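You operate a simulated robot arm through the tools that you are given. There is no shell and no other tool.

Carry out the task below with a simulated two-armed robot. There is one attempt and no reset: what you move stays moved.

JOB
Run the tester on its red stopper and purge till it reads 1E-9 or less, then zero it.
Fine: brass lever locked and orange valve open before START; blue button to FINE before you purge.
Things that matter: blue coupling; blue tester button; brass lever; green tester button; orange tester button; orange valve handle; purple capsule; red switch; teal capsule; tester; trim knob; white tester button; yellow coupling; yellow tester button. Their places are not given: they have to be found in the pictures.

Only the result counts: the job must be done as asked and must still hold three seconds after the hand-in. Knocking over, shifting, dropping, spilling or breaking anything else fails it. Lids that push on must go on centred and level and be pressed home; caps that screw on are set level and turned clockwise until they are tight.

ROBOT AND FRAMES
Two 7-joint arms with fingered hands on one trunk that stands fixed in place. Base frame: the origin is at the foot of the trunk, x ahead of it, y to its left, z up. Lengths are in mm, angles in rad, forces in N, time in s.
The left shoulder is at [70, 169, 1368], the right one opposite. Each reaches about 789 mm from its shoulder. Payload 3.4 kg a hand.
Tool frame (each hand has its own): the origin (TCP) lies between the finger pads and is the grasp point; the fingertips stand 23 mm ahead of it; z points along the fingers, y is the line along which they close. The gripper opens to 116 mm; its body begins 65 mm behind the TCP. The gripper is a hand of 4 fingers: y runs from the thumb to the fingers, the wrist lies at [0, 0, -211] in the tool frame.
Orientation is that of the tool frame in the base frame, as a unit quaternion [w, x, y, z]. With the fingers straight down and closing along the base's y, the tool's x points along the base's -x, its y along +y and its z along -z.

CONTROLS
- The arms move only by the tool send_rows. It takes "left_moves", "right_moves" or both (then of equal length, played together; a hand with none holds still); each is a list of rows, each a list of 2 entries, a list of its own where there are three numbers: the shift along the base's x, y, z in units of 20 mm (1.0 is 20 mm), then the turn, a rotation vector about the base's x, y, z in units of 4 degrees (1.0 is 4 degrees). In form: [[[tx, ty, tz], [ax, ay, az]], ...]. A call has 1 to 20 rows; each row shifts and turns the commanded pose from where the row before left it. A call with a number of a shift or a turn outside -1 to 1 is refused whole. A row lasts 0.2 s, in which the tool goes at most 50 mm and 0.15 rad; a call with a longer step from one row to the next is refused whole. Where a pose cannot be reached the arm comes as near as it can. A force on the tool above 40 N (or 10 N above the force at the start of the call, whichever is more), or a blocked arm, ends the call early, and 0.2 s more pass. In this call time passes only in rows, and 0.2 s behind the last. The reply holds the time, the measured pose of the TCP, the force on the tool along the base axes, the opening and the grip force, in the units named above and with some noise, with the torque about the TCP (base axes, N m) and any sound that the robot's microphone picked up.
- Cameras (640 x 400 px; columns grow to the right, rows downward): "scene" is now at [131.6, -29.3, 1589.3]; the picture's right is [-0.33, -0.94, 0.00], its down [-0.62, 0.21, -0.76] and it looks along [0.72, -0.25, -0.65] (base axes); focal length 214 px, centre (320, 200). "left" rides on the left gripper at [-68, 1, -90] in its tool frame; the picture's right is [-0.01, -1.00, 0.00], its down [0.79, -0.01, -0.61] and it looks along [0.61, -0.01, 0.79] (tool axes); focal length 251 px, centre (320, 200). "right" rides on the right gripper at [68, 1, -90] in its tool frame; the picture's right is [-0.01, 1.00, 0.00], its down [-0.80, -0.01, -0.61] and it looks along [-0.61, -0.01, 0.80] (tool axes); focal length 251 px, centre (320, 200).
- get_image(camera): a new picture of that camera. It takes no simulated time.
- lift_body(by): slides the trunk up (or, below 0, down) by that many mm; the arms and the scene camera ride with it, the base frame stays. It gives what a move gives, with no picture.
- curl_fingers(finger1, finger2, finger3, thumb_bend, hand): sets how far each is bent, from 0 (flat) to 100 (curled in); at 30 the hand is open as for a grip, at 70 the pads meet at the TCP. One left out holds its place. A second passes; each finger stops where it meets its share of the squeeze, and holds until it gets a number again. It is the only way to open and close the hand. It gives what a move gives, with no picture; readings hold the bend of each and the force on the fingers (four entries, about 0 where the hand has none), thumb and palm.
- turn_head(pan, tilt): turns the head with the scene camera to pan (to the left, within 1.501 rad either way) and tilt (down, from -0.506 to 1.204), counted from straight ahead of the robot. It gives what a move gives.
- point_at(camera, pixels): for up to 12 pixels [column, row] of the newest picture of that camera ("zoom" is the newest enlarged one), the place [x, y, z] in the base frame of the surface seen there, good to about 2 mm. It takes no simulated time.
- enlarge(camera, box): a new picture of the part [left, top, right, bottom] of that camera's present view, enlarged. It takes no simulated time.
- close_job(): hands the job in; it is judged then, once.

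Open the grippers and draw the arms clear of the work before you hand the job in, unless the task says otherwise.

The tools are called after "Call:" as name(argument=value, ...) on one line, values as JSON. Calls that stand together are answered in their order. send_rows: Moves the arms, as the interface text tells. Its arguments: {"type":"object","properties":{"left_moves":{"type":"array","items":{"type":"array"}},"right_moves":{"type":"array","items":{"type":"array"}}},"required":[]} The other tools are called the same way: lift_body (by) moves the trunk up or down; curl_fingers (finger1, finger2, finger3, thumb_bend, hand) moves the fingers one by one; turn_head (pan, tilt) turns the head that bears the scene camera; get_image (camera) takes a picture; point_at (camera, pixels) gives the place of the surface under pixels of a picture; enlarge (camera, box) takes an enlarged picture of a part of a camera's view; close_job () hands the job in.

At the start:

```text
time_s: 0.0
left_ee_pos: [459.4, 115.4, 1469.3]
left_tcp_rot: [0.0, -0.001, 1.0, 0.0]
left_wrist_force: [0.2, -0.1, 0.4]
left_ft_torque: [0.0, -0.02, 0.01]
left_finger_gap: 115.7
left_finger_force: 0.0
left_shape: jaw
left_bend: [30.0, 30.0, 30.0, 30.0]
left_finger forces: [0.0, 0.0, 0.0, 0.0, 0.1, 0.0]
right_ee_pos: [364.9, -301.7, 1419.7]
right_tcp_rot: [0.002, 0.0, 1.0, 0.0]
right_wrist_force: [-0.7, -0.1, 0.2]
right_ft_torque: [0.0, 0.0, -0.03]
right_finger_gap: 116.0
right_finger_force: 0.1
right_shape: jaw
right_bend: [30.0, 30.0, 30.0, 30.0]
right_finger forces: [0.0, 0.1, 0.0, 0.1, 0.0, 0.0]
trunk travel left (down, up): [-875.0, 65.0]
head pan, tilt (commanded): [-0.335, 0.71]
```

scene: 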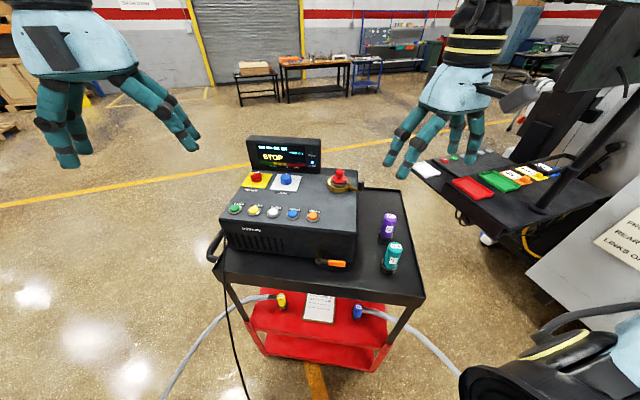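
right: 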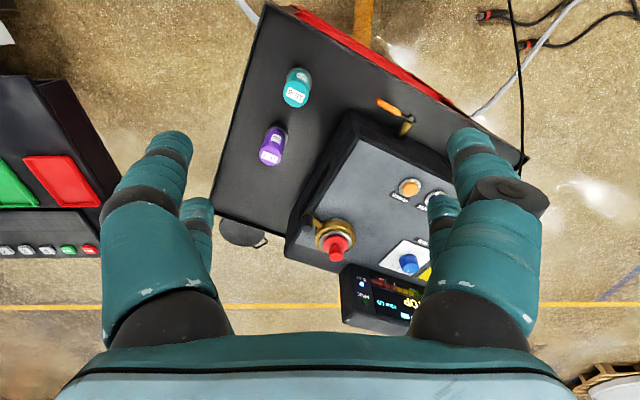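
left: 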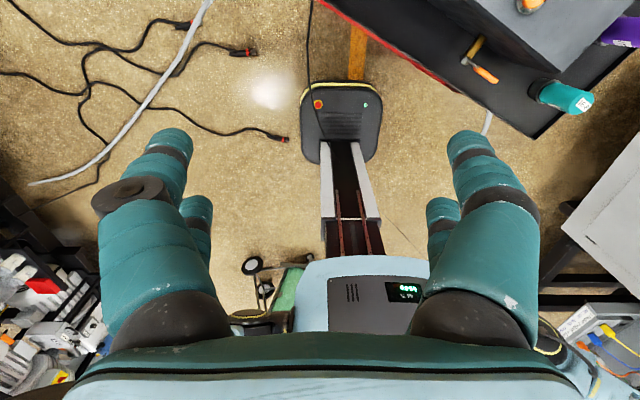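

I start by enlarging the tester in the scene view (around columns 200-430, rows 120-280) to read labels and screen.

Call:
enlarge(camera="scene", box=[200, 120, 440, 270])

Call:
enlarge(camera="scene", box=[230, 270, 410, 380])

```text
2.67 times, centred on (320, 195) of scene
```

zoom: 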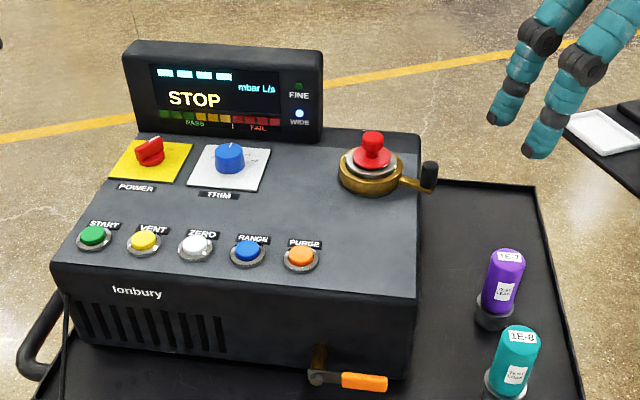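

```text
3.56 times, centred on (320, 325) of scene
```

zoom: 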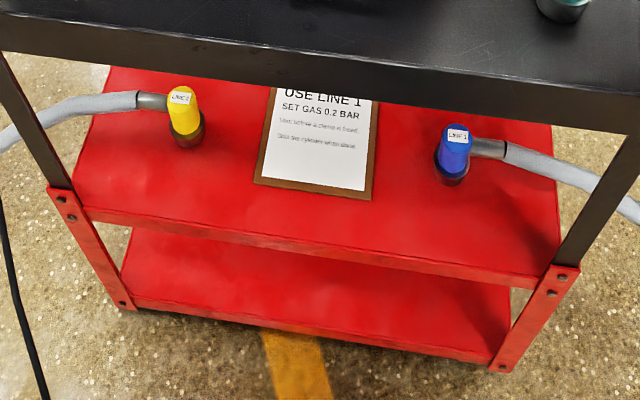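

The display reads STOP with WIDE lit; the buttons are green START, yellow VENT, white ZERO, blue RANGE, orange PURGE. I enlarge the button row and the port/valve to measure positions.

Call:
enlarge(camera="scene", box=[216, 130, 376, 230])

Call:
point_at(camera="zoom", pixels=[[76, 318], [153, 325], [231, 335], [310, 343], [390, 350], [288, 200], [165, 187], [495, 160], [492, 230], [580, 215], [110, 345], [420, 230]])

```text
4.00 times, centred on (296, 180) of scene
```

zoom: 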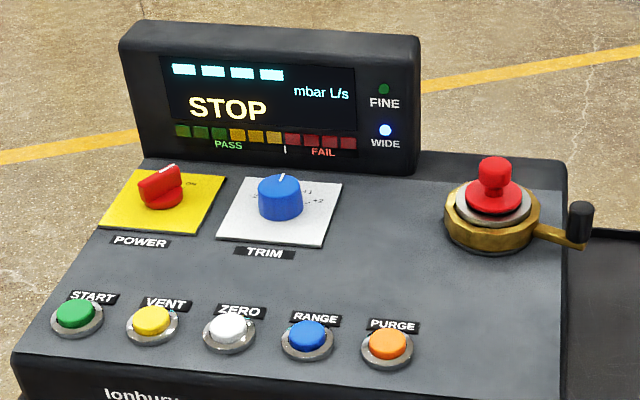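

```text
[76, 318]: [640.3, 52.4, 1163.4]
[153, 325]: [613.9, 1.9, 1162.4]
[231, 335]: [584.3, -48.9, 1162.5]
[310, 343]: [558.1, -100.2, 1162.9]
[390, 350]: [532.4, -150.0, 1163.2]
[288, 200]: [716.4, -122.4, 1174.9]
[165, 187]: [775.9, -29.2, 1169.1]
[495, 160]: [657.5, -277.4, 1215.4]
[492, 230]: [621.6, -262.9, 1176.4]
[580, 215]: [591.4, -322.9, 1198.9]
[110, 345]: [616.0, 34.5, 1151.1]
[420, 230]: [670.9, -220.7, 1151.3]
```

Buttons lie in a row from START (640,52) to PURGE (532,-150), tops z≈1163. Now close-ups of the brass lever and the orange valve.

Call:
enlarge(camera="scene", box=[316, 160, 380, 200])

Call:
enlarge(camera="scene", box=[296, 240, 376, 290])

Call:
point_at(camera="zoom", pixels=[[190, 145], [190, 185], [250, 190], [280, 185], [340, 192], [400, 200], [190, 110], [460, 150], [480, 230]])

Call:
enlarge(camera="right", box=[280, 80, 460, 330])

```text
10.00 times, centred on (348, 180) of scene
```

zoom: 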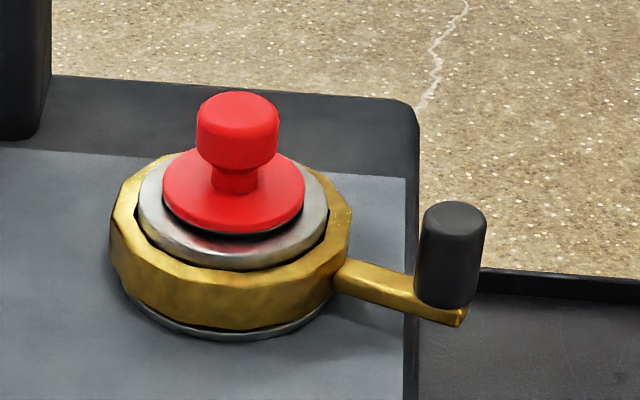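

```text
8.00 times, centred on (336, 265) of scene
```

zoom: 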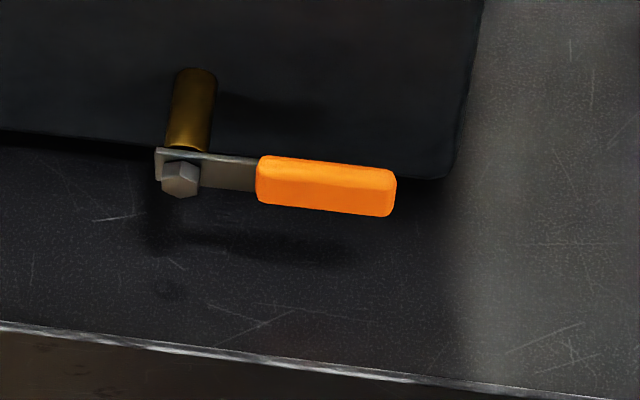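

```text
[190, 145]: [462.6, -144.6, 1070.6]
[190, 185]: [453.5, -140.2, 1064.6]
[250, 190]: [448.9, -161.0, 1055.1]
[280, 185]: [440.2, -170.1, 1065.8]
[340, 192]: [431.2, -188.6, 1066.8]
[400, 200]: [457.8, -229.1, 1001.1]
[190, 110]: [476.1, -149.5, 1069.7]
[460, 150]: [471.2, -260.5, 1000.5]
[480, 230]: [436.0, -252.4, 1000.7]
```

```text
1.60 times, centred on (370, 205) of right
```

zoom: 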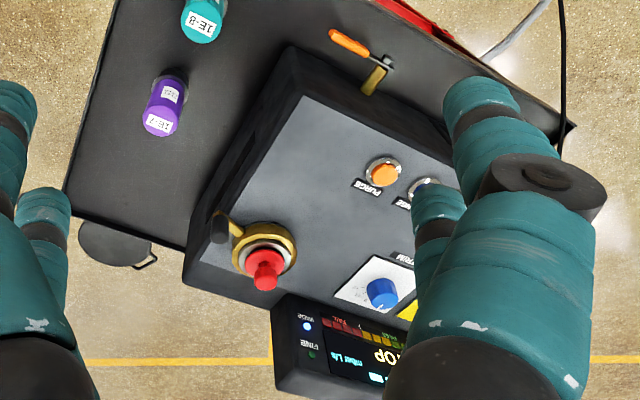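

The valve handle is horizontal on a brass stub out of the front face, and the lever points to the tester's right. I bring the right hand camera over the port to look for lock marks, staying well above everything.

Call:
send_rows(right_moves=[[[0.97, 0.21, -0.6], [0, 0, 0]], [[0.97, 0.21, -0.6], [0, 0, 0]], [[0.97, 0.21, -0.6], [0, 0, 0]], [[0.97, 0.21, -0.6], [0, 0, 0]], [[0.97, 0.21, -0.6], [0, 0, 0]], [[0.97, 0.21, -0.6], [0, 0, 0]], [[0.97, 0.21, -0.6], [0, 0, 0]]])

Call:
get_image(camera="right")

Call:
get_image(camera="scene")

```text
time_s: 1.6
left_ee_pos: [460.2, 115.7, 1469.2]
left_tcp_rot: [-0.001, -0.001, 1.0, 0.001]
left_wrist_force: [0.6, 0.2, -0.5]
left_ft_torque: [0.0, -0.01, 0.0]
left_finger_gap: 116.0
left_finger_force: 0.1
left_shape: jaw
left_bend: [30.0, 30.0, 30.0, 30.0]
left_finger forces: [0.0, 0.1, 0.0, 0.0, 0.1, 0.0]
right_ee_pos: [503.0, -271.3, 1332.5]
right_tcp_rot: [0.0, 0.0, 1.0, 0.0]
right_wrist_force: [-0.9, 0.0, -0.6]
right_ft_torque: [-0.03, 0.02, 0.03]
right_finger_gap: 116.0
right_finger_force: 0.1
right_shape: jaw
right_bend: [30.0, 30.0, 30.0, 30.0]
right_finger forces: [0.0, 0.0, 0.0, 0.1, 0.1, 0.0]
trunk travel left (down, up): [-875.0, 65.0]
head pan, tilt (commanded): [-0.335, 0.71]
```

```text
taken
```

right: 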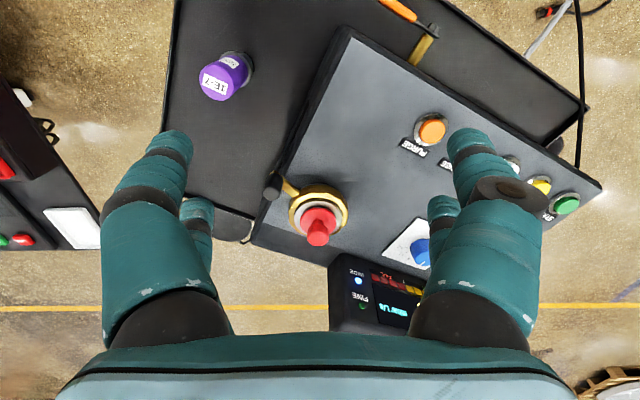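

```text
taken
```

scene: 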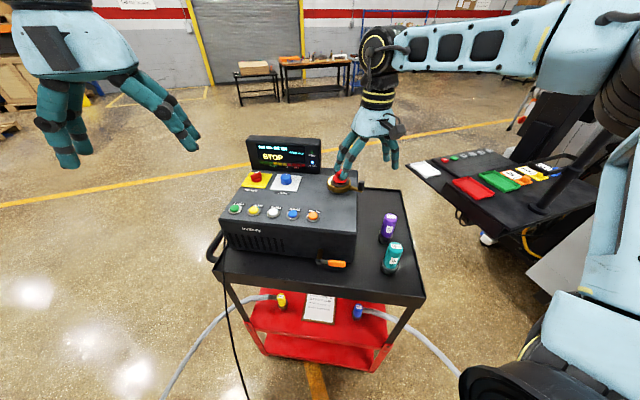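

The port is at about (318,215) in the right view; I enlarge it and the valve region.

Call:
enlarge(camera="right", box=[240, 150, 400, 250])

Call:
point_at(camera="zoom", pixels=[[130, 150], [190, 160], [400, 200], [230, 220], [310, 345], [320, 270]])

Call:
enlarge(camera="right", box=[360, 0, 480, 75])

```text
4.00 times, centred on (320, 200) of right
```

zoom: 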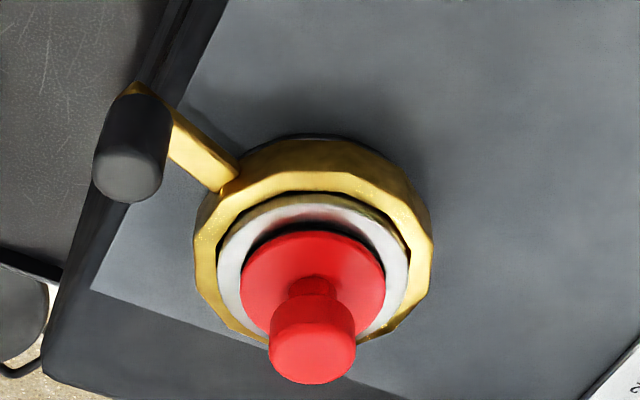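

```text
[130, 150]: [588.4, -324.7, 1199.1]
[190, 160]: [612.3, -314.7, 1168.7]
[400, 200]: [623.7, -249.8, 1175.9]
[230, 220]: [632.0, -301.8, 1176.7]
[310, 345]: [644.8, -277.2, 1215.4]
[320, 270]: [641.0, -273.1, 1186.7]
```

```text
5.33 times, centred on (420, 38) of right
```

zoom: 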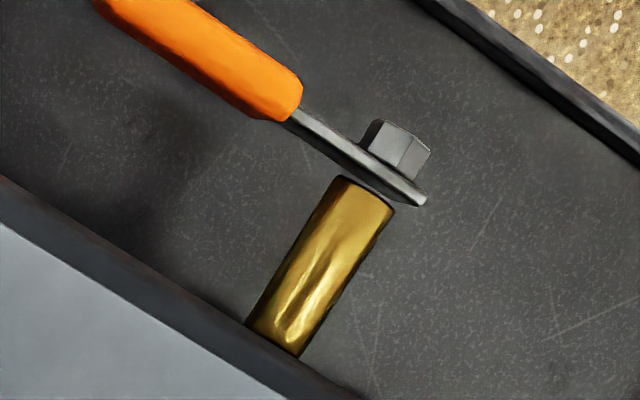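

No text labels beside the lever or valve are visible. I measure the ring and lever geometry more precisely from the current right view.

Call:
enlarge(camera="right", box=[256, 160, 368, 230])

Call:
point_at(camera="zoom", pixels=[[188, 280], [520, 280], [360, 195], [225, 180], [485, 200], [290, 300], [455, 300], [372, 255], [150, 130], [230, 170], [80, 120], [360, 430]])

```text
5.71 times, centred on (312, 195) of right
```

zoom: 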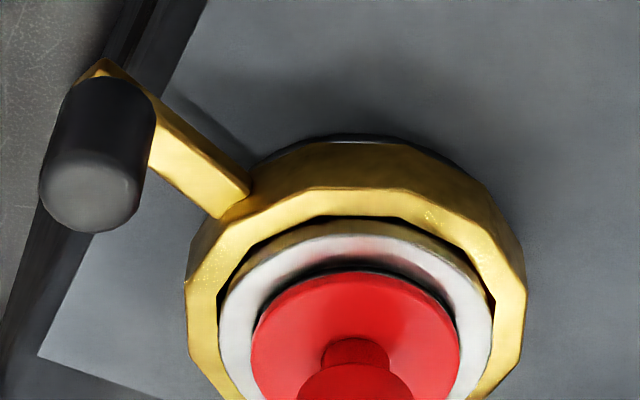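

```text
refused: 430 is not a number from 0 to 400
```

One pixel row was out of range; I repeat with valid pixels on the ring, flange and lever.

Call:
point_at(camera="zoom", pixels=[[202, 320], [513, 320], [360, 200], [225, 238], [485, 240], [262, 330], [450, 330], [362, 280], [190, 160], [225, 190], [90, 180], [100, 70]])

```text
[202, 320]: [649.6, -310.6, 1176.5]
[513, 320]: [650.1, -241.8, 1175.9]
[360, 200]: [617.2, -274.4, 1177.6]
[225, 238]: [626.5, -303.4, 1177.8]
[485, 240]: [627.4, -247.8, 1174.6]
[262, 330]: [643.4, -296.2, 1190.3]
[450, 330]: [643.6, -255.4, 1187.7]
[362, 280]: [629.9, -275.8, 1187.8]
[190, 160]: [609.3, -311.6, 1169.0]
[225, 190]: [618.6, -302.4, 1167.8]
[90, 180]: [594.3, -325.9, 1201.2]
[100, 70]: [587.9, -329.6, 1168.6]
```

Ring centre is about (651,-276), the lever knob about (592,-326) with top z≈1201, so the lever sits ~21° frontward of the tester's right. Before touching anything I test finger bends on the free left hand to learn its geometry.

Call:
curl_fingers(hand="left", finger1=60, finger2=100, finger3=100, thumb_bend=100)

Call:
get_image(camera="left")

Call:
enlarge(camera="scene", box=[0, 0, 256, 180])

```text
time_s: 2.6
left_ee_pos: [458.7, 115.0, 1470.7]
left_tcp_rot: [0.0, -0.001, 1.0, 0.0]
left_wrist_force: [0.3, -0.3, 0.1]
left_ft_torque: [0.01, 0.04, 0.02]
left_finger_gap: 12.9
left_finger_force: 0.0
left_shape: fingers
left_bend: [58.0, 75.0, 75.0, 97.0]
left_finger forces: [0.0, 0.0, 0.0, 0.0, 0.1, 0.0]
right_ee_pos: [500.5, -271.5, 1333.7]
right_tcp_rot: [0.001, 0.001, 1.0, -0.001]
right_wrist_force: [-0.6, 0.3, -1.0]
right_ft_torque: [0.0, -0.03, 0.01]
right_finger_gap: 115.8
right_finger_force: 0.0
right_shape: jaw
right_bend: [30.0, 30.0, 30.0, 30.0]
right_finger forces: [0.0, 0.0, 0.1, 0.0, 0.0, 0.0]
trunk travel left (down, up): [-875.0, 65.0]
head pan, tilt (commanded): [-0.335, 0.71]
```

```text
taken
```

left: 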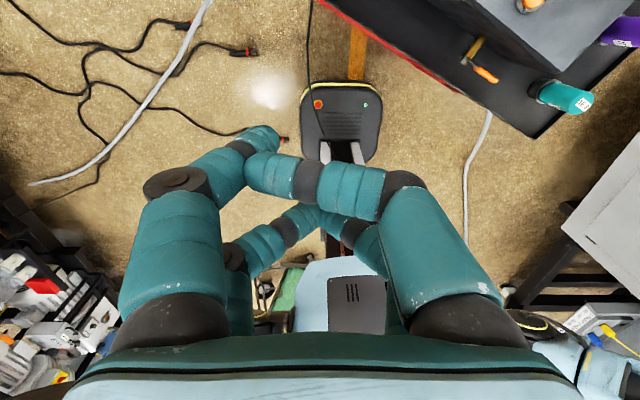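

```text
2.22 times, centred on (128, 90) of scene
```

zoom: 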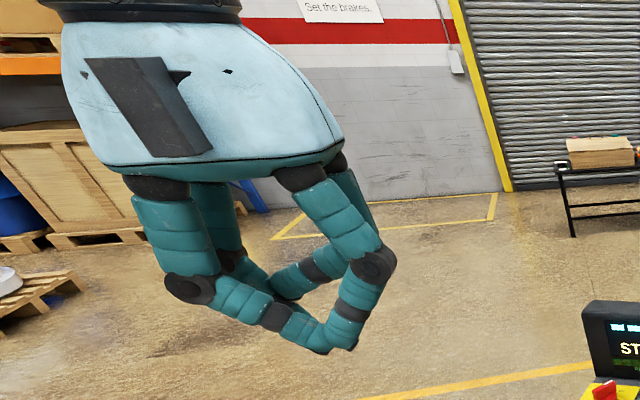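

The hand has four digits at the corners of the palm. I set all of the left ones to 70 to see where the pads meet.

Call:
curl_fingers(hand="left", finger1=70, finger2=70, finger3=70, thumb_bend=70)

Call:
get_image(camera="left")

Call:
enlarge(camera="scene", box=[0, 0, 256, 180])

```text
time_s: 3.6
left_ee_pos: [458.3, 114.7, 1469.7]
left_tcp_rot: [0.0, -0.001, 1.0, 0.0]
left_wrist_force: [-0.3, -0.1, -0.3]
left_ft_torque: [0.01, 0.01, -0.01]
left_finger_gap: 1.3
left_finger_force: 0.0
left_shape: fingers
left_bend: [70.0, 70.0, 70.0, 70.0]
left_finger forces: [0.0, 0.0, 0.0, 0.0, 0.1, 0.0]
right_ee_pos: [500.9, -271.6, 1333.6]
right_tcp_rot: [0.0, 0.001, 1.0, 0.001]
right_wrist_force: [-0.4, -0.4, -0.4]
right_ft_torque: [0.03, 0.0, -0.04]
right_finger_gap: 116.2
right_finger_force: 0.0
right_shape: jaw
right_bend: [30.0, 30.0, 30.0, 30.0]
right_finger forces: [0.0, 0.0, 0.1, 0.0, 0.0, 0.1]
trunk travel left (down, up): [-875.0, 65.0]
head pan, tilt (commanded): [-0.335, 0.71]
```

```text
taken
```

left: 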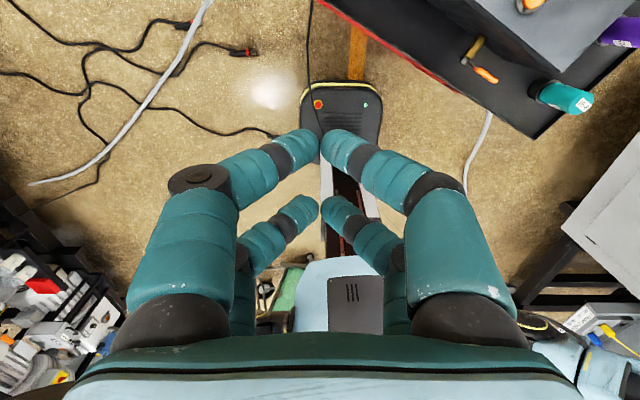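

```text
2.22 times, centred on (128, 90) of scene
```

zoom: 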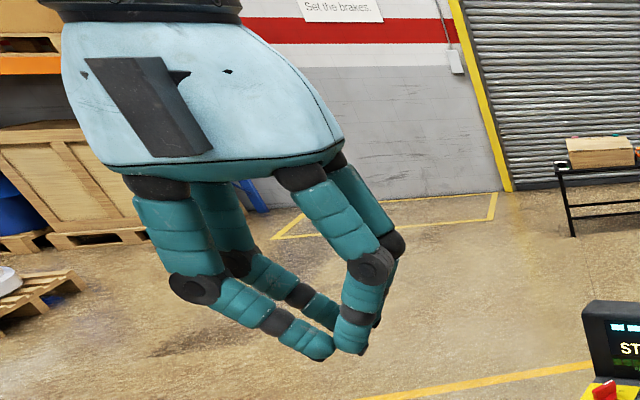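

Two pairs of tips meet at pixels (320,145) and (320,212). I measure those tips in the base frame to get offsets relative to the TCP (458,115,1470).

Call:
point_at(camera="left", pixels=[[305, 145], [335, 145], [307, 205], [333, 205], [308, 135], [333, 133], [306, 160], [308, 218], [333, 218], [197, 180], [225, 170], [260, 230]])

```text
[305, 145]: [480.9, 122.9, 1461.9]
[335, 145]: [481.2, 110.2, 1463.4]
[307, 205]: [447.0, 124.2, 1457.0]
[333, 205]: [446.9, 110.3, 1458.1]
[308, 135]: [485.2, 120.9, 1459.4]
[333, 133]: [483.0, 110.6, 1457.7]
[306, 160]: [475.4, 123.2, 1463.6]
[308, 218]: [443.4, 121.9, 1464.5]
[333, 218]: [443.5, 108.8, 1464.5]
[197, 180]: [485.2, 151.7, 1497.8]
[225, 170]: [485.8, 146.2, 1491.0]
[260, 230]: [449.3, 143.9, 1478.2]
```

Each tip pair sits about ±17 mm in tool x around the TCP. I will pinch the lever knob with the right hand's one pair: first set a ~58 mm gap, then move above the knob with 40° yaw so the fingers close tangentially.

Call:
curl_fingers(hand="right", finger1=50, finger2=50, finger3=50, thumb_bend=50)

Call:
send_rows(right_moves=[[[0.356, -0.294, -0.208], [0, 0, 0.923]], [[0.356, -0.294, -0.208], [0, 0, 0.923]], [[0.356, -0.294, -0.208], [0, 0, 0.923]], [[0.356, -0.294, -0.208], [0, 0, 0.923]], [[0.356, -0.294, -0.208], [0, 0, 0.923]], [[0.356, -0.294, -0.208], [0, 0, 0.923]], [[0.356, -0.294, -0.208], [0, 0, 0.923]], [[0.356, -0.294, -0.208], [0, 0, 0.923]], [[0.356, -0.294, -0.208], [0, 0, 0.923]], [[0.356, -0.294, -0.208], [0, 0, 0.923]], [[0.356, -0.294, -0.208], [0, 0, 0.923]]])

Call:
get_image(camera="right")

Call:
get_image(camera="scene")

```text
time_s: 4.6
left_ee_pos: [459.3, 116.1, 1469.1]
left_tcp_rot: [0.0, -0.001, 1.0, 0.0]
left_wrist_force: [1.2, 0.0, 0.4]
left_ft_torque: [0.04, -0.01, -0.03]
left_finger_gap: 1.2
left_finger_force: 0.1
left_shape: fingers
left_bend: [70.0, 70.0, 70.0, 70.0]
left_finger forces: [0.0, 0.1, 0.1, 0.1, 0.0, 0.0]
right_ee_pos: [501.1, -272.6, 1333.7]
right_tcp_rot: [0.001, 0.0, 1.0, 0.0]
right_wrist_force: [-0.9, 0.3, -0.6]
right_ft_torque: [0.0, 0.01, 0.0]
right_finger_gap: 59.0
right_finger_force: 0.1
right_shape: fingers
right_bend: [50.0, 50.0, 50.0, 50.0]
right_finger forces: [0.1, 0.0, 0.0, 0.0, 0.0, 0.0]
trunk travel left (down, up): [-875.0, 65.0]
head pan, tilt (commanded): [-0.335, 0.71]
```

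```text
time_s: 7.0
left_ee_pos: [460.6, 114.9, 1469.1]
left_tcp_rot: [0.0, 0.0, 1.0, 0.0]
left_wrist_force: [0.4, -0.2, 0.1]
left_ft_torque: [0.0, 0.02, -0.01]
left_finger_gap: 1.3
left_finger_force: 0.0
left_shape: fingers
left_bend: [70.0, 70.0, 70.0, 70.0]
left_finger forces: [0.0, 0.0, 0.1, 0.0, 0.0, 0.1]
right_ee_pos: [580.9, -338.1, 1289.9]
right_tcp_rot: [0.0, -0.347, 0.938, 0.001]
right_wrist_force: [0.1, 0.8, 0.0]
right_ft_torque: [-0.01, 0.01, 0.02]
right_finger_gap: 58.7
right_finger_force: 0.0
right_shape: fingers
right_bend: [50.0, 50.0, 50.0, 50.0]
right_finger forces: [0.0, 0.0, 0.1, 0.0, 0.1, 0.1]
trunk travel left (down, up): [-875.0, 65.0]
head pan, tilt (commanded): [-0.335, 0.71]
```

```text
taken
```

right: 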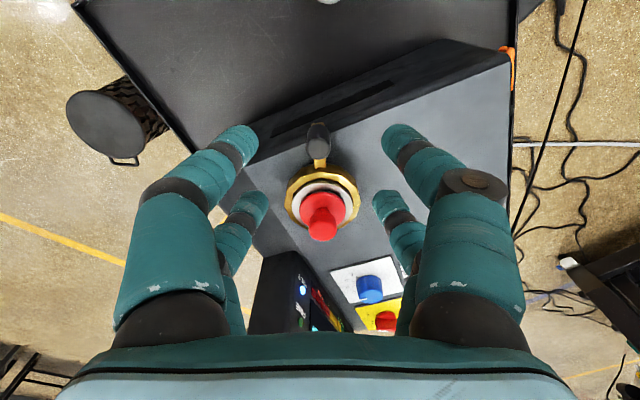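

```text
taken
```

scene: 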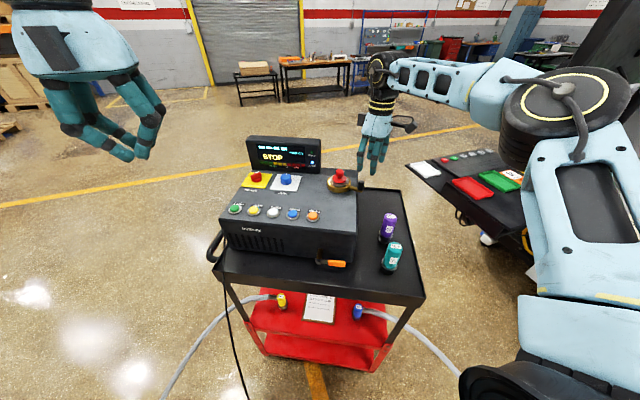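

The lever is aligned with the hand's symmetry plane at column ~319. I refine the knob's position from this closer view.

Call:
enlarge(camera="right", box=[256, 100, 384, 180])

Call:
point_at(camera="zoom", pixels=[[315, 130], [260, 150], [365, 150], [312, 210], [312, 255], [320, 310], [180, 350], [495, 350], [320, 350]])

```text
5.00 times, centred on (320, 140) of right
```

zoom: 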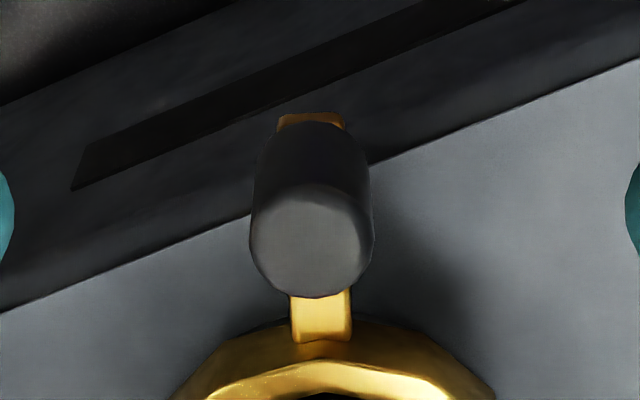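

```text
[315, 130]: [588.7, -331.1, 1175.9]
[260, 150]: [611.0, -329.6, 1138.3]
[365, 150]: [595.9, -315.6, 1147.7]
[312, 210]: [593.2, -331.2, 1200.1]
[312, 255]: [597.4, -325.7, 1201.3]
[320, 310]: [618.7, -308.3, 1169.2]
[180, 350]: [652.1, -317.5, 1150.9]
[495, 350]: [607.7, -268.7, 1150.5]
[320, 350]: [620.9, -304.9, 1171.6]
```

Knob centre is ≈(596,-328), top z 1201, diameter 19. I shift slightly and descend so the inner finger pair straddles the knob (TCP z ≈1192).

Call:
send_rows(right_moves=[[[0.23, -0.1, -0.6], [0, 0, 0]], [[0, 0, -0.8], [0, 0, 0]], [[0, 0, -0.8], [0, 0, 0]], [[0, 0, -0.8], [0, 0, 0]], [[0, 0, -0.7], [0, 0, 0]], [[0, 0, -0.6], [0, 0, 0]], [[0, 0, -0.6], [0, 0, 0]]])

Call:
get_image(camera="right")

Call:
enlarge(camera="scene", box=[280, 120, 440, 220])

```text
time_s: 8.6
left_ee_pos: [460.9, 116.2, 1470.5]
left_tcp_rot: [0.0, -0.001, 1.0, 0.001]
left_wrist_force: [0.2, -0.7, -0.1]
left_ft_torque: [-0.01, 0.05, -0.03]
left_finger_gap: 1.2
left_finger_force: 0.1
left_shape: fingers
left_bend: [70.0, 70.0, 70.0, 70.0]
left_finger forces: [0.1, 0.1, 0.0, 0.0, 0.0, 0.1]
right_ee_pos: [583.5, -339.5, 1191.5]
right_tcp_rot: [0.001, -0.347, 0.938, 0.0]
right_wrist_force: [-0.3, 0.1, 0.2]
right_ft_torque: [-0.02, -0.03, 0.0]
right_finger_gap: 59.0
right_finger_force: 0.1
right_shape: fingers
right_bend: [50.0, 50.0, 50.0, 50.0]
right_finger forces: [0.0, 0.1, 0.0, 0.0, 0.0, 0.0]
trunk travel left (down, up): [-875.0, 65.0]
head pan, tilt (commanded): [-0.335, 0.71]
```

```text
taken
```

right: 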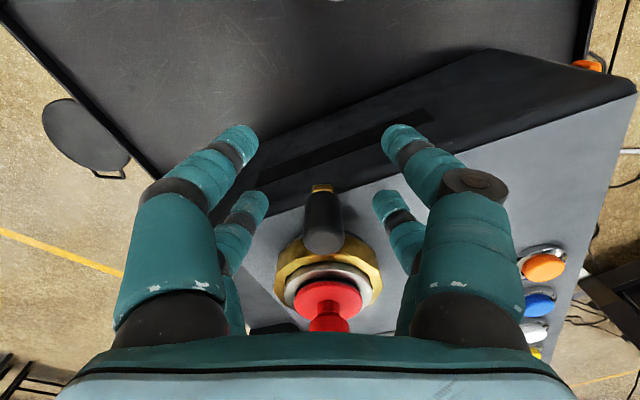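

```text
4.00 times, centred on (360, 170) of scene
```

zoom: 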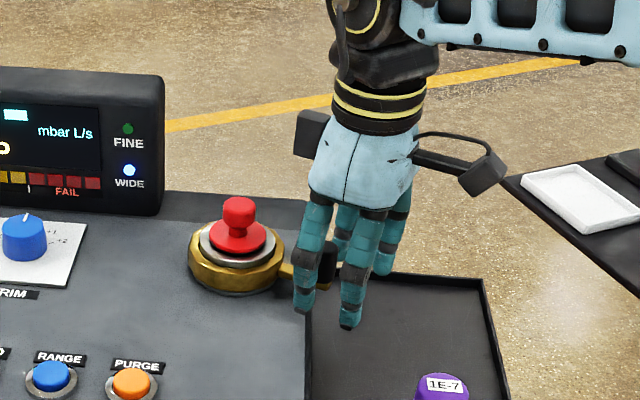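

The knob stands between the inner pair of fingertips. I close the hand onto it.

Call:
curl_fingers(hand="right", finger1=70, finger2=70, finger3=70, thumb_bend=70)

Call:
get_image(camera="right")

```text
time_s: 9.6
left_ee_pos: [459.7, 115.8, 1470.1]
left_tcp_rot: [0.0, -0.002, 1.0, 0.0]
left_wrist_force: [-0.3, -0.8, 0.1]
left_ft_torque: [-0.03, -0.04, 0.03]
left_finger_gap: 1.2
left_finger_force: 0.0
left_shape: fingers
left_bend: [70.0, 70.0, 70.0, 70.0]
left_finger forces: [0.0, 0.0, 0.0, 0.0, 0.1, 0.0]
right_ee_pos: [583.0, -339.9, 1192.4]
right_tcp_rot: [-0.001, -0.346, 0.938, 0.0]
right_wrist_force: [-1.1, 0.5, -0.5]
right_ft_torque: [-0.05, 0.03, 0.03]
right_finger_gap: 1.9
right_finger_force: 3.9
right_shape: fingers
right_bend: [70.0, 64.0, 65.0, 70.0]
right_finger forces: [0.1, 4.2, 3.0, 0.1, 0.1, 0.1]
trunk travel left (down, up): [-875.0, 65.0]
head pan, tilt (commanded): [-0.335, 0.71]
```

```text
taken
```

right: 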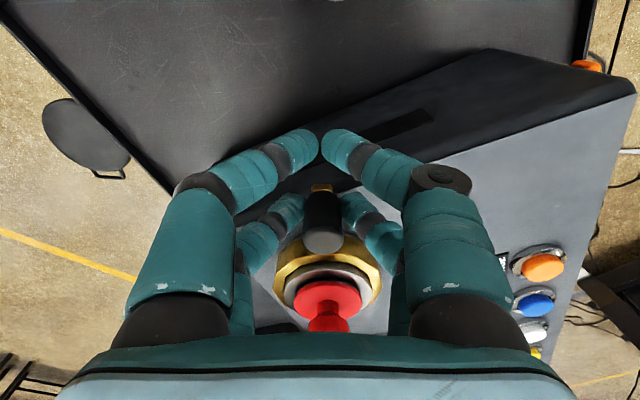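

Fingers 2 and 3 grip the knob (4.2 and 3.0 N). I try a small clockwise swing (8°) about the ring centre and watch force and lever.

Call:
send_rows(right_moves=[[[-0.21, 0.25, 0], [0, 0, -1]], [[-0.194, 0.257, 0], [0, 0, -1]]])

Call:
get_image(camera="right")

```text
time_s: 10.2
left_ee_pos: [460.0, 115.3, 1470.2]
left_tcp_rot: [0.0, -0.001, 1.0, -0.001]
left_wrist_force: [0.3, -0.1, 0.2]
left_ft_torque: [0.01, 0.01, 0.03]
left_finger_gap: 1.0
left_finger_force: 0.1
left_shape: fingers
left_bend: [70.0, 70.0, 70.0, 70.0]
left_finger forces: [0.0, 0.0, 0.1, 0.1, 0.1, 0.0]
right_ee_pos: [576.7, -329.3, 1190.4]
right_tcp_rot: [0.001, -0.28, 0.96, 0.0]
right_wrist_force: [-0.1, -1.4, 0.3]
right_ft_torque: [-0.04, 0.01, -0.02]
right_finger_gap: 1.8
right_finger_force: 3.9
right_shape: fingers
right_bend: [70.0, 64.0, 65.0, 70.0]
right_finger forces: [0.0, 3.3, 4.4, 0.0, 0.0, 0.0]
trunk travel left (down, up): [-875.0, 65.0]
head pan, tilt (commanded): [-0.335, 0.71]
```

```text
taken
```

right: 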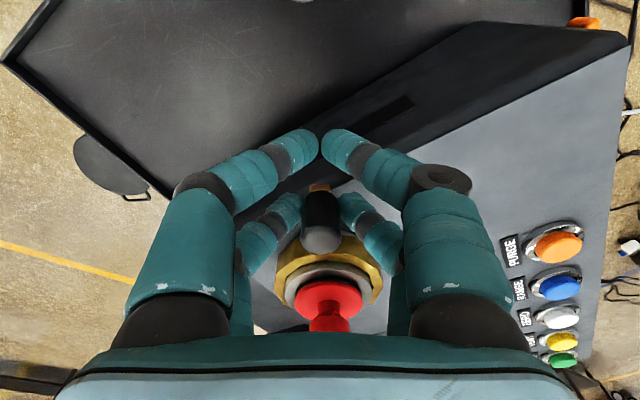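

The lever follows clockwise with only ~1.4 N. I continue clockwise a further 16°, checking for a stop.

Call:
send_rows(right_moves=[[[-0.175, 0.27, 0], [0, 0, -1]], [[-0.156, 0.282, 0], [0, 0, -1]], [[-0.136, 0.292, 0], [0, 0, -1]], [[-0.116, 0.3, 0], [0, 0, -1]]])

Call:
get_image(camera="right")

```text
time_s: 11.2
left_ee_pos: [459.8, 115.5, 1470.2]
left_tcp_rot: [0.001, -0.001, 1.0, 0.0]
left_wrist_force: [0.2, 0.5, -0.1]
left_ft_torque: [-0.02, 0.02, -0.01]
left_finger_gap: 1.2
left_finger_force: 0.1
left_shape: fingers
left_bend: [70.0, 70.0, 70.0, 70.0]
left_finger forces: [0.1, 0.0, 0.1, 0.0, 0.0, 0.0]
right_ee_pos: [564.4, -307.4, 1190.8]
right_tcp_rot: [0.0, -0.144, 0.99, 0.0]
right_wrist_force: [-0.9, -0.9, 0.5]
right_ft_torque: [-0.06, 0.01, -0.04]
right_finger_gap: 1.7
right_finger_force: 4.0
right_shape: fingers
right_bend: [70.0, 64.0, 65.0, 70.0]
right_finger forces: [0.0, 3.6, 4.3, 0.1, 0.0, 0.0]
trunk travel left (down, up): [-875.0, 65.0]
head pan, tilt (commanded): [-0.335, 0.71]
```

```text
taken
```

right: 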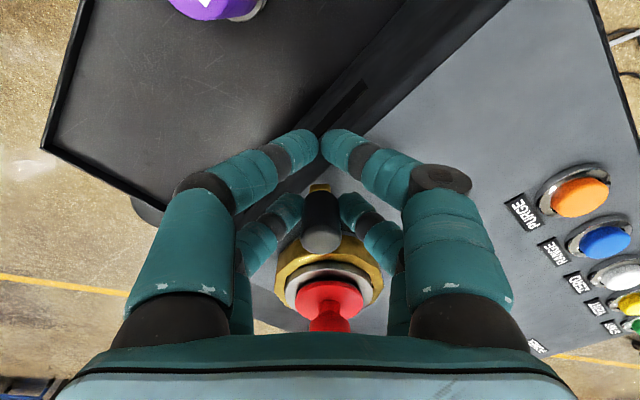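

Still turning freely. I continue clockwise another 24°.

Call:
send_rows(right_moves=[[[-0.094, 0.308, 0], [0, 0, -1]], [[-0.072, 0.314, 0], [0, 0, -1]], [[-0.05, 0.318, 0], [0, 0, -1]], [[-0.028, 0.321, 0], [0, 0, -1]], [[-0.006, 0.322, 0], [0, 0, -1]], [[0.017, 0.322, 0], [0, 0, -1]]])

Call:
get_image(camera="right")

```text
time_s: 12.6
left_ee_pos: [459.9, 115.5, 1470.9]
left_tcp_rot: [0.001, -0.001, 1.0, 0.0]
left_wrist_force: [-0.2, 0.0, 0.0]
left_ft_torque: [-0.03, -0.01, -0.01]
left_finger_gap: 1.3
left_finger_force: 0.0
left_shape: fingers
left_bend: [70.0, 70.0, 70.0, 70.0]
left_finger forces: [0.0, 0.1, 0.0, 0.0, 0.0, 0.0]
right_ee_pos: [559.8, -267.1, 1191.8]
right_tcp_rot: [0.0, 0.065, 0.998, 0.0]
right_wrist_force: [-1.4, -0.8, -1.2]
right_ft_torque: [-0.03, 0.1, -0.04]
right_finger_gap: 1.8
right_finger_force: 3.6
right_shape: fingers
right_bend: [70.0, 64.0, 65.0, 70.0]
right_finger forces: [0.1, 3.4, 4.2, 0.1, 0.0, 0.1]
trunk travel left (down, up): [-875.0, 65.0]
head pan, tilt (commanded): [-0.335, 0.71]
```

```text
taken
```

right: 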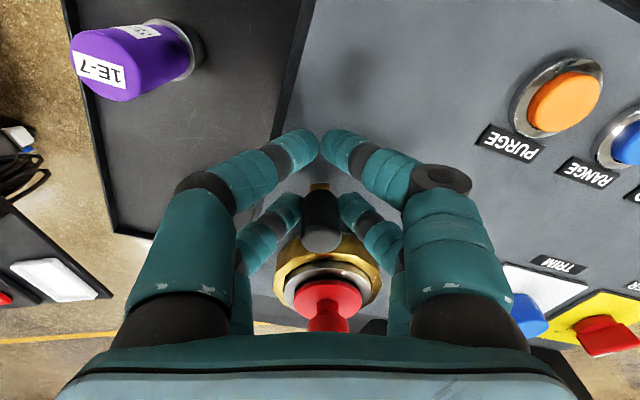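

48° so far with no stop (force ~1.5 N). Another 24° clockwise.

Call:
send_rows(right_moves=[[[0.039, 0.32, 0], [0, 0, -1]], [[0.061, 0.316, 0], [0, 0, -1]], [[0.083, 0.311, 0], [0, 0, -1]], [[0.105, 0.305, 0], [0, 0, -1]], [[0.126, 0.296, 0], [0, 0, -1]], [[0.146, 0.287, 0], [0, 0, -1]]])

Call:
get_image(camera="right")

Call:
enlarge(camera="scene", box=[220, 130, 380, 230])

```text
time_s: 14.0
left_ee_pos: [459.2, 111.7, 1470.3]
left_tcp_rot: [0.0, 0.001, 1.0, 0.0]
left_wrist_force: [0.1, 0.3, -0.9]
left_ft_torque: [-0.01, 0.02, 0.0]
left_finger_gap: 1.0
left_finger_force: 0.1
left_shape: fingers
left_bend: [70.0, 70.0, 70.0, 70.0]
left_finger forces: [0.0, 0.1, 0.1, 0.0, 0.1, 0.1]
right_ee_pos: [568.3, -237.0, 1192.5]
right_tcp_rot: [0.001, 0.272, 0.962, 0.002]
right_wrist_force: [0.5, -11.1, 2.8]
right_ft_torque: [-0.3, -0.07, -0.06]
right_finger_gap: 1.6
right_finger_force: 4.8
right_shape: fingers
right_bend: [70.0, 70.0, 61.0, 70.0]
right_finger forces: [0.1, 0.1, 9.5, 0.0, 0.1, 0.0]
trunk travel left (down, up): [-875.0, 65.0]
head pan, tilt (commanded): [-0.335, 0.71]
```

```text
taken
```

right: 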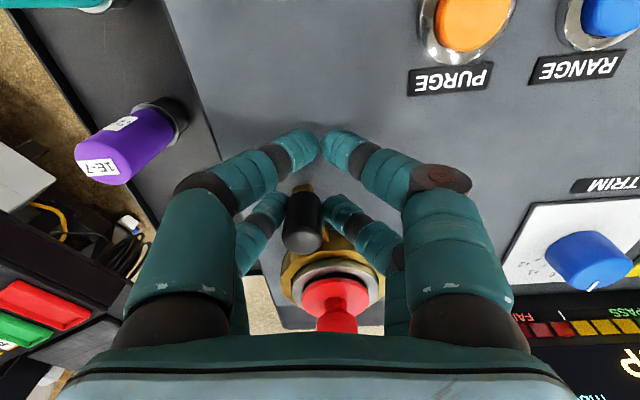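

```text
4.00 times, centred on (300, 180) of scene
```

zoom: 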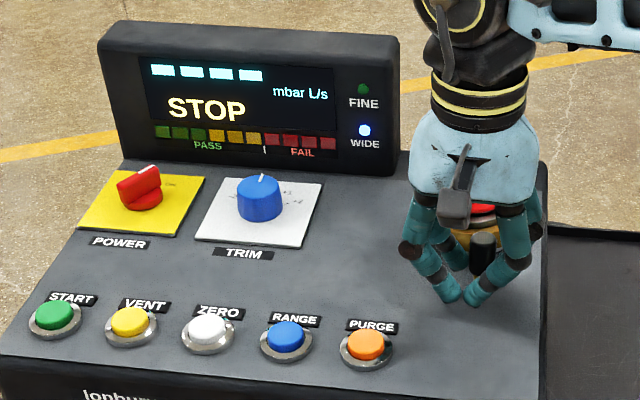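

The lever now lags the hand and the force jumped to 11 N – a stop near 65-70° of travel. I push a little further in the same direction to confirm it is a hard stop.

Call:
send_rows(right_moves=[[[0.1, 0.22, 0], [0, 0, 0]], [[0.1, 0.22, 0], [0, 0, 0]]])

Call:
get_image(camera="right")

```text
time_s: 14.6
left_ee_pos: [459.0, 111.9, 1469.7]
left_tcp_rot: [0.0, -0.001, 1.0, 0.001]
left_wrist_force: [0.1, 0.4, 0.3]
left_ft_torque: [0.01, 0.02, 0.03]
left_finger_gap: 1.3
left_finger_force: 0.0
left_shape: fingers
left_bend: [70.0, 70.0, 70.0, 70.0]
left_finger forces: [0.0, 0.1, 0.0, 0.0, 0.0, 0.0]
right_ee_pos: [567.3, -231.8, 1193.0]
right_tcp_rot: [0.0, 0.271, 0.963, 0.002]
right_wrist_force: [-2.7, -9.5, 0.1]
right_ft_torque: [-0.2, 0.05, -0.17]
right_finger_gap: 1.7
right_finger_force: 3.6
right_shape: fingers
right_bend: [70.0, 70.0, 59.0, 70.0]
right_finger forces: [0.0, 0.0, 8.0, 0.0, 0.0, 0.0]
right hand out of reach, approached as far as the arm can: row 1, 2
trunk travel left (down, up): [-875.0, 65.0]
head pan, tilt (commanded): [-0.335, 0.71]
```

```text
taken
```

right: 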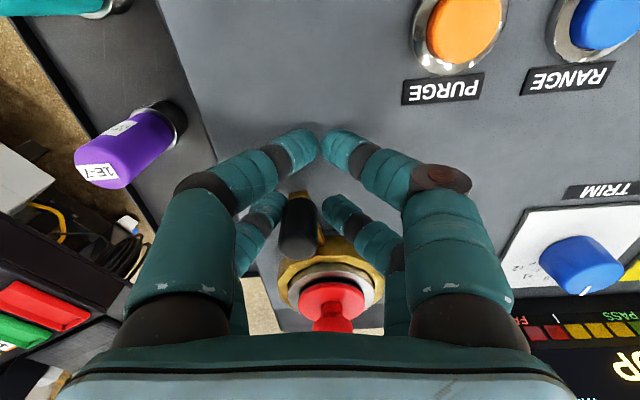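

The lever doesn't move further and the hand slips past: hard stop. I release the knob, then raise straight up to inspect.

Call:
curl_fingers(hand="right", finger1=50, finger2=50, finger3=50, thumb_bend=50)

Call:
send_rows(right_moves=[[[0, 0, 0.8], [0, 0, 0]], [[0, 0, 0.9], [0, 0, 0]], [[0, 0, 0.9], [0, 0, 0]], [[0, 0, 0.9], [0, 0, 0]], [[0, 0, 0.9], [0, 0, 0]], [[0, 0, 0.9], [0, 0, 0]]])

Call:
get_image(camera="right")

Call:
enlarge(camera="scene", box=[220, 120, 380, 220])

```text
time_s: 15.6
left_ee_pos: [460.0, 116.7, 1469.3]
left_tcp_rot: [0.0, -0.001, 1.0, -0.001]
left_wrist_force: [-0.1, 0.6, -1.1]
left_ft_torque: [0.0, 0.01, 0.01]
left_finger_gap: 1.3
left_finger_force: 0.0
left_shape: fingers
left_bend: [70.0, 70.0, 70.0, 70.0]
left_finger forces: [0.0, 0.0, 0.0, 0.1, 0.0, 0.1]
right_ee_pos: [567.8, -228.2, 1193.1]
right_tcp_rot: [0.0, 0.271, 0.963, 0.001]
right_wrist_force: [0.1, -0.8, 0.4]
right_ft_torque: [0.01, 0.03, 0.02]
right_finger_gap: 57.9
right_finger_force: 0.1
right_shape: fingers
right_bend: [50.0, 50.0, 50.0, 50.0]
right_finger forces: [0.0, 0.1, 0.0, 0.0, 0.0, 0.0]
trunk travel left (down, up): [-875.0, 65.0]
head pan, tilt (commanded): [-0.335, 0.71]
```

```text
time_s: 17.0
left_ee_pos: [459.5, 115.7, 1469.3]
left_tcp_rot: [0.0, -0.001, 1.0, 0.0]
left_wrist_force: [0.5, -0.1, 0.1]
left_ft_torque: [-0.02, 0.02, 0.01]
left_finger_gap: 1.3
left_finger_force: 0.0
left_shape: fingers
left_bend: [70.0, 70.0, 70.0, 70.0]
left_finger forces: [0.0, 0.0, 0.1, 0.1, 0.1, 0.1]
right_ee_pos: [567.7, -231.4, 1298.6]
right_tcp_rot: [0.0, 0.272, 0.962, 0.0]
right_wrist_force: [-0.5, -0.7, -0.6]
right_ft_torque: [-0.03, 0.0, 0.0]
right_finger_gap: 57.4
right_finger_force: 0.1
right_shape: fingers
right_bend: [50.0, 50.0, 50.0, 50.0]
right_finger forces: [0.0, 0.0, 0.0, 0.1, 0.1, 0.0]
trunk travel left (down, up): [-875.0, 65.0]
head pan, tilt (commanded): [-0.335, 0.71]
```

```text
taken
```

right: 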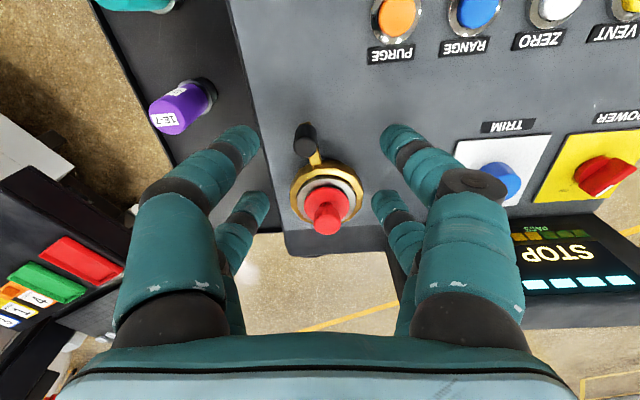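

```text
4.00 times, centred on (300, 170) of scene
```

zoom: 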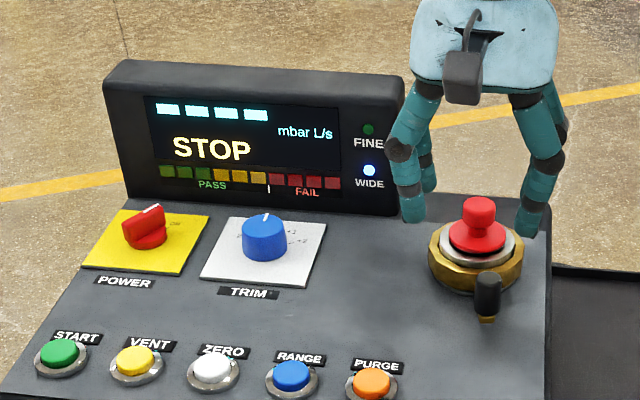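

The lever now points to the front. I measure its exact direction relative to the tester's axes.

Call:
enlarge(camera="right", box=[256, 100, 416, 240])

Call:
point_at(camera="right", pixels=[[304, 150], [303, 140], [315, 163], [290, 190], [361, 192], [323, 167], [397, 20], [479, 10], [327, 228]])

```text
2.86 times, centred on (336, 170) of right
```

zoom: 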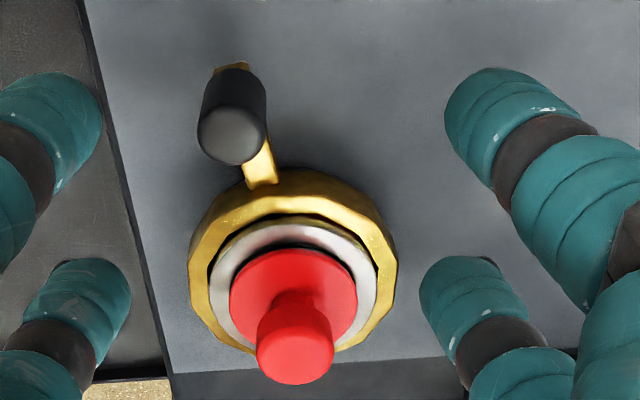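

```text
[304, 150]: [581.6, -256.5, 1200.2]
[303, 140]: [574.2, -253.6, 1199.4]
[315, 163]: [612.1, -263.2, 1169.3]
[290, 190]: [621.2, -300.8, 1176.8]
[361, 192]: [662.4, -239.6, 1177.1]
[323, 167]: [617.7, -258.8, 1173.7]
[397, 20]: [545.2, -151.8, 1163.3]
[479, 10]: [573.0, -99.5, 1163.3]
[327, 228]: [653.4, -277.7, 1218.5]
```

The knob is now at about (578,-255): the lever swung ~60° clockwise from stop to stop. Next I bring the right camera in front of the valve to inspect the handle.

Call:
send_rows(right_moves=[[[-0.762, 0.498, -0.3], [0, 0, 0.46]], [[-0.762, 0.498, -0.4], [0, 0, 0.46]], [[-0.762, 0.498, -0.5], [0, 0, 0.46]], [[-0.762, 0.498, -0.515], [0, 0, 0.46]], [[-0.762, 0.498, -0.515], [0, 0, 0.46]], [[-0.762, 0.498, -0.515], [0, 0, 0.46]], [[-0.762, 0.498, -0.515], [0, 0, 0.46]], [[-0.762, 0.498, -0.515], [0, 0, 0.46]], [[-0.762, 0.498, -0.6], [0, 0, 0.46]], [[-0.762, 0.498, -0.6], [0, 0, 0.46]], [[-0.762, 0.498, -0.6], [0, 0, 0.46]], [[-0.762, 0.498, -0.6], [0, 0, 0.46]]])

Call:
get_image(camera="right")

Call:
get_image(camera="scene")

```text
time_s: 19.6
left_ee_pos: [459.2, 115.8, 1470.5]
left_tcp_rot: [0.0, -0.001, 1.0, 0.0]
left_wrist_force: [0.4, -0.5, -1.2]
left_ft_torque: [0.01, 0.01, 0.0]
left_finger_gap: 1.2
left_finger_force: 0.2
left_shape: fingers
left_bend: [70.0, 70.0, 70.0, 70.0]
left_finger forces: [0.1, 0.0, 0.0, 0.0, 0.1, 0.0]
right_ee_pos: [383.4, -108.8, 1175.3]
right_tcp_rot: [0.002, 0.082, 0.997, 0.0]
right_wrist_force: [0.1, 0.3, 0.2]
right_ft_torque: [0.01, 0.01, 0.02]
right_finger_gap: 57.7
right_finger_force: 0.0
right_shape: fingers
right_bend: [50.0, 50.0, 50.0, 50.0]
right_finger forces: [0.0, 0.0, 0.1, 0.0, 0.1, 0.1]
trunk travel left (down, up): [-875.0, 65.0]
head pan, tilt (commanded): [-0.335, 0.71]
```

```text
taken
```

right: 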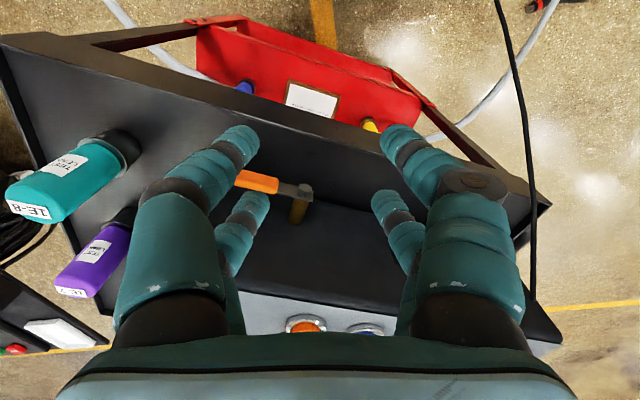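

```text
taken
```

scene: 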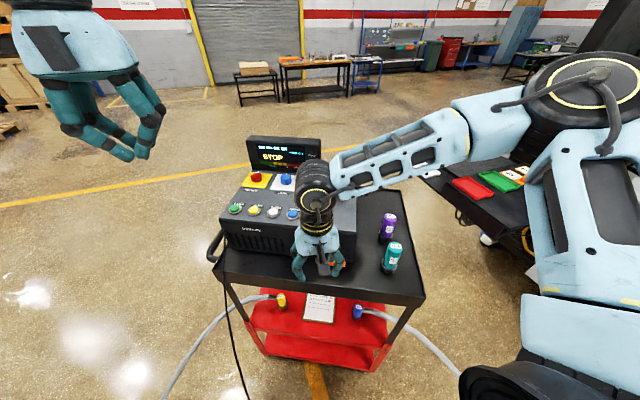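

The valve handle shows at about (258,182)–(305,192) in the right view. I enlarge it and measure.

Call:
enlarge(camera="right", box=[220, 150, 348, 230])

Call:
point_at(camera="zoom", pixels=[[90, 155], [280, 180], [190, 165], [400, 205], [420, 185], [400, 270], [380, 360], [320, 195], [190, 130], [190, 185], [500, 350], [500, 80]])

```text
5.00 times, centred on (284, 190) of right
```

zoom: 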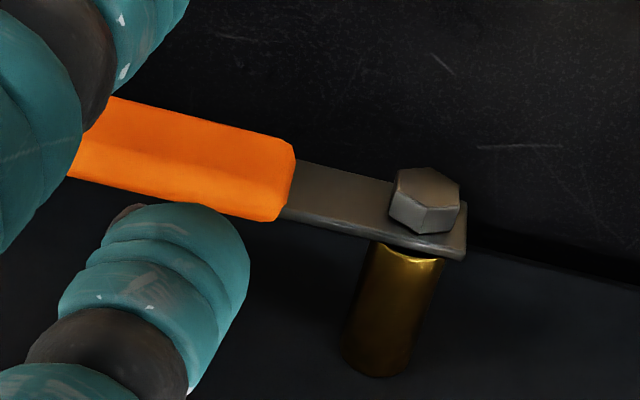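

```text
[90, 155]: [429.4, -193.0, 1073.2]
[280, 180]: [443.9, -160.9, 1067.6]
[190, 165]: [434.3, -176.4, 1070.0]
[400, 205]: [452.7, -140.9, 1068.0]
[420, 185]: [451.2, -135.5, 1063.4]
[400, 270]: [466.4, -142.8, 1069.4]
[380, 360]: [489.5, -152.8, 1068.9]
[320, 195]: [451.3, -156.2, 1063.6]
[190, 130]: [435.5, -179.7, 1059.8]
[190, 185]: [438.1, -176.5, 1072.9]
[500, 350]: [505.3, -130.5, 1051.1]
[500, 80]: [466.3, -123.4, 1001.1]
```

The pivot (bolt) is at ≈(453,-139,1062); the handle runs ~70 mm to the right with ~57 mm free beneath and the table at z≈1001, so it can only swing upward. I measure the finger shape at bend 50 to plan using one finger as a lifting rod under the handle.

Call:
point_at(camera="right", pixels=[[240, 132], [232, 150], [185, 192], [168, 240], [165, 310], [252, 200], [242, 218], [225, 250], [400, 135], [470, 180], [380, 205], [460, 240]])

Call:
point_at(camera="scene", pixels=[[346, 263], [392, 258], [389, 225], [425, 300], [220, 275], [320, 288], [413, 215], [388, 195], [380, 300], [352, 235]])

```text
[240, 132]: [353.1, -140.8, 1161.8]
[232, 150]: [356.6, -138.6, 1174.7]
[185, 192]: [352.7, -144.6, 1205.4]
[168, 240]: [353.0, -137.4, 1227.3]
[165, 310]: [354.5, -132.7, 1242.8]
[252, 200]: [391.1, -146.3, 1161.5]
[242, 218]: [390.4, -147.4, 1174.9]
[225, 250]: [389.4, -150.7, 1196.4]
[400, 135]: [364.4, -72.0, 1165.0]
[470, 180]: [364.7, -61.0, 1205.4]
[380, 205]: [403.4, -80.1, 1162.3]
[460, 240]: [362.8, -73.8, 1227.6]
```

```text
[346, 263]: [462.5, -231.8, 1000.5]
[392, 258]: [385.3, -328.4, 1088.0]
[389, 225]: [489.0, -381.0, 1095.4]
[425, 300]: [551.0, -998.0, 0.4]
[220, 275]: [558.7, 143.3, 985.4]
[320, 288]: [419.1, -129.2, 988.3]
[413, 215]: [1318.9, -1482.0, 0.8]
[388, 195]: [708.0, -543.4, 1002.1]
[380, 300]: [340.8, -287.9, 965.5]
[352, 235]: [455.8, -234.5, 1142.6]
```

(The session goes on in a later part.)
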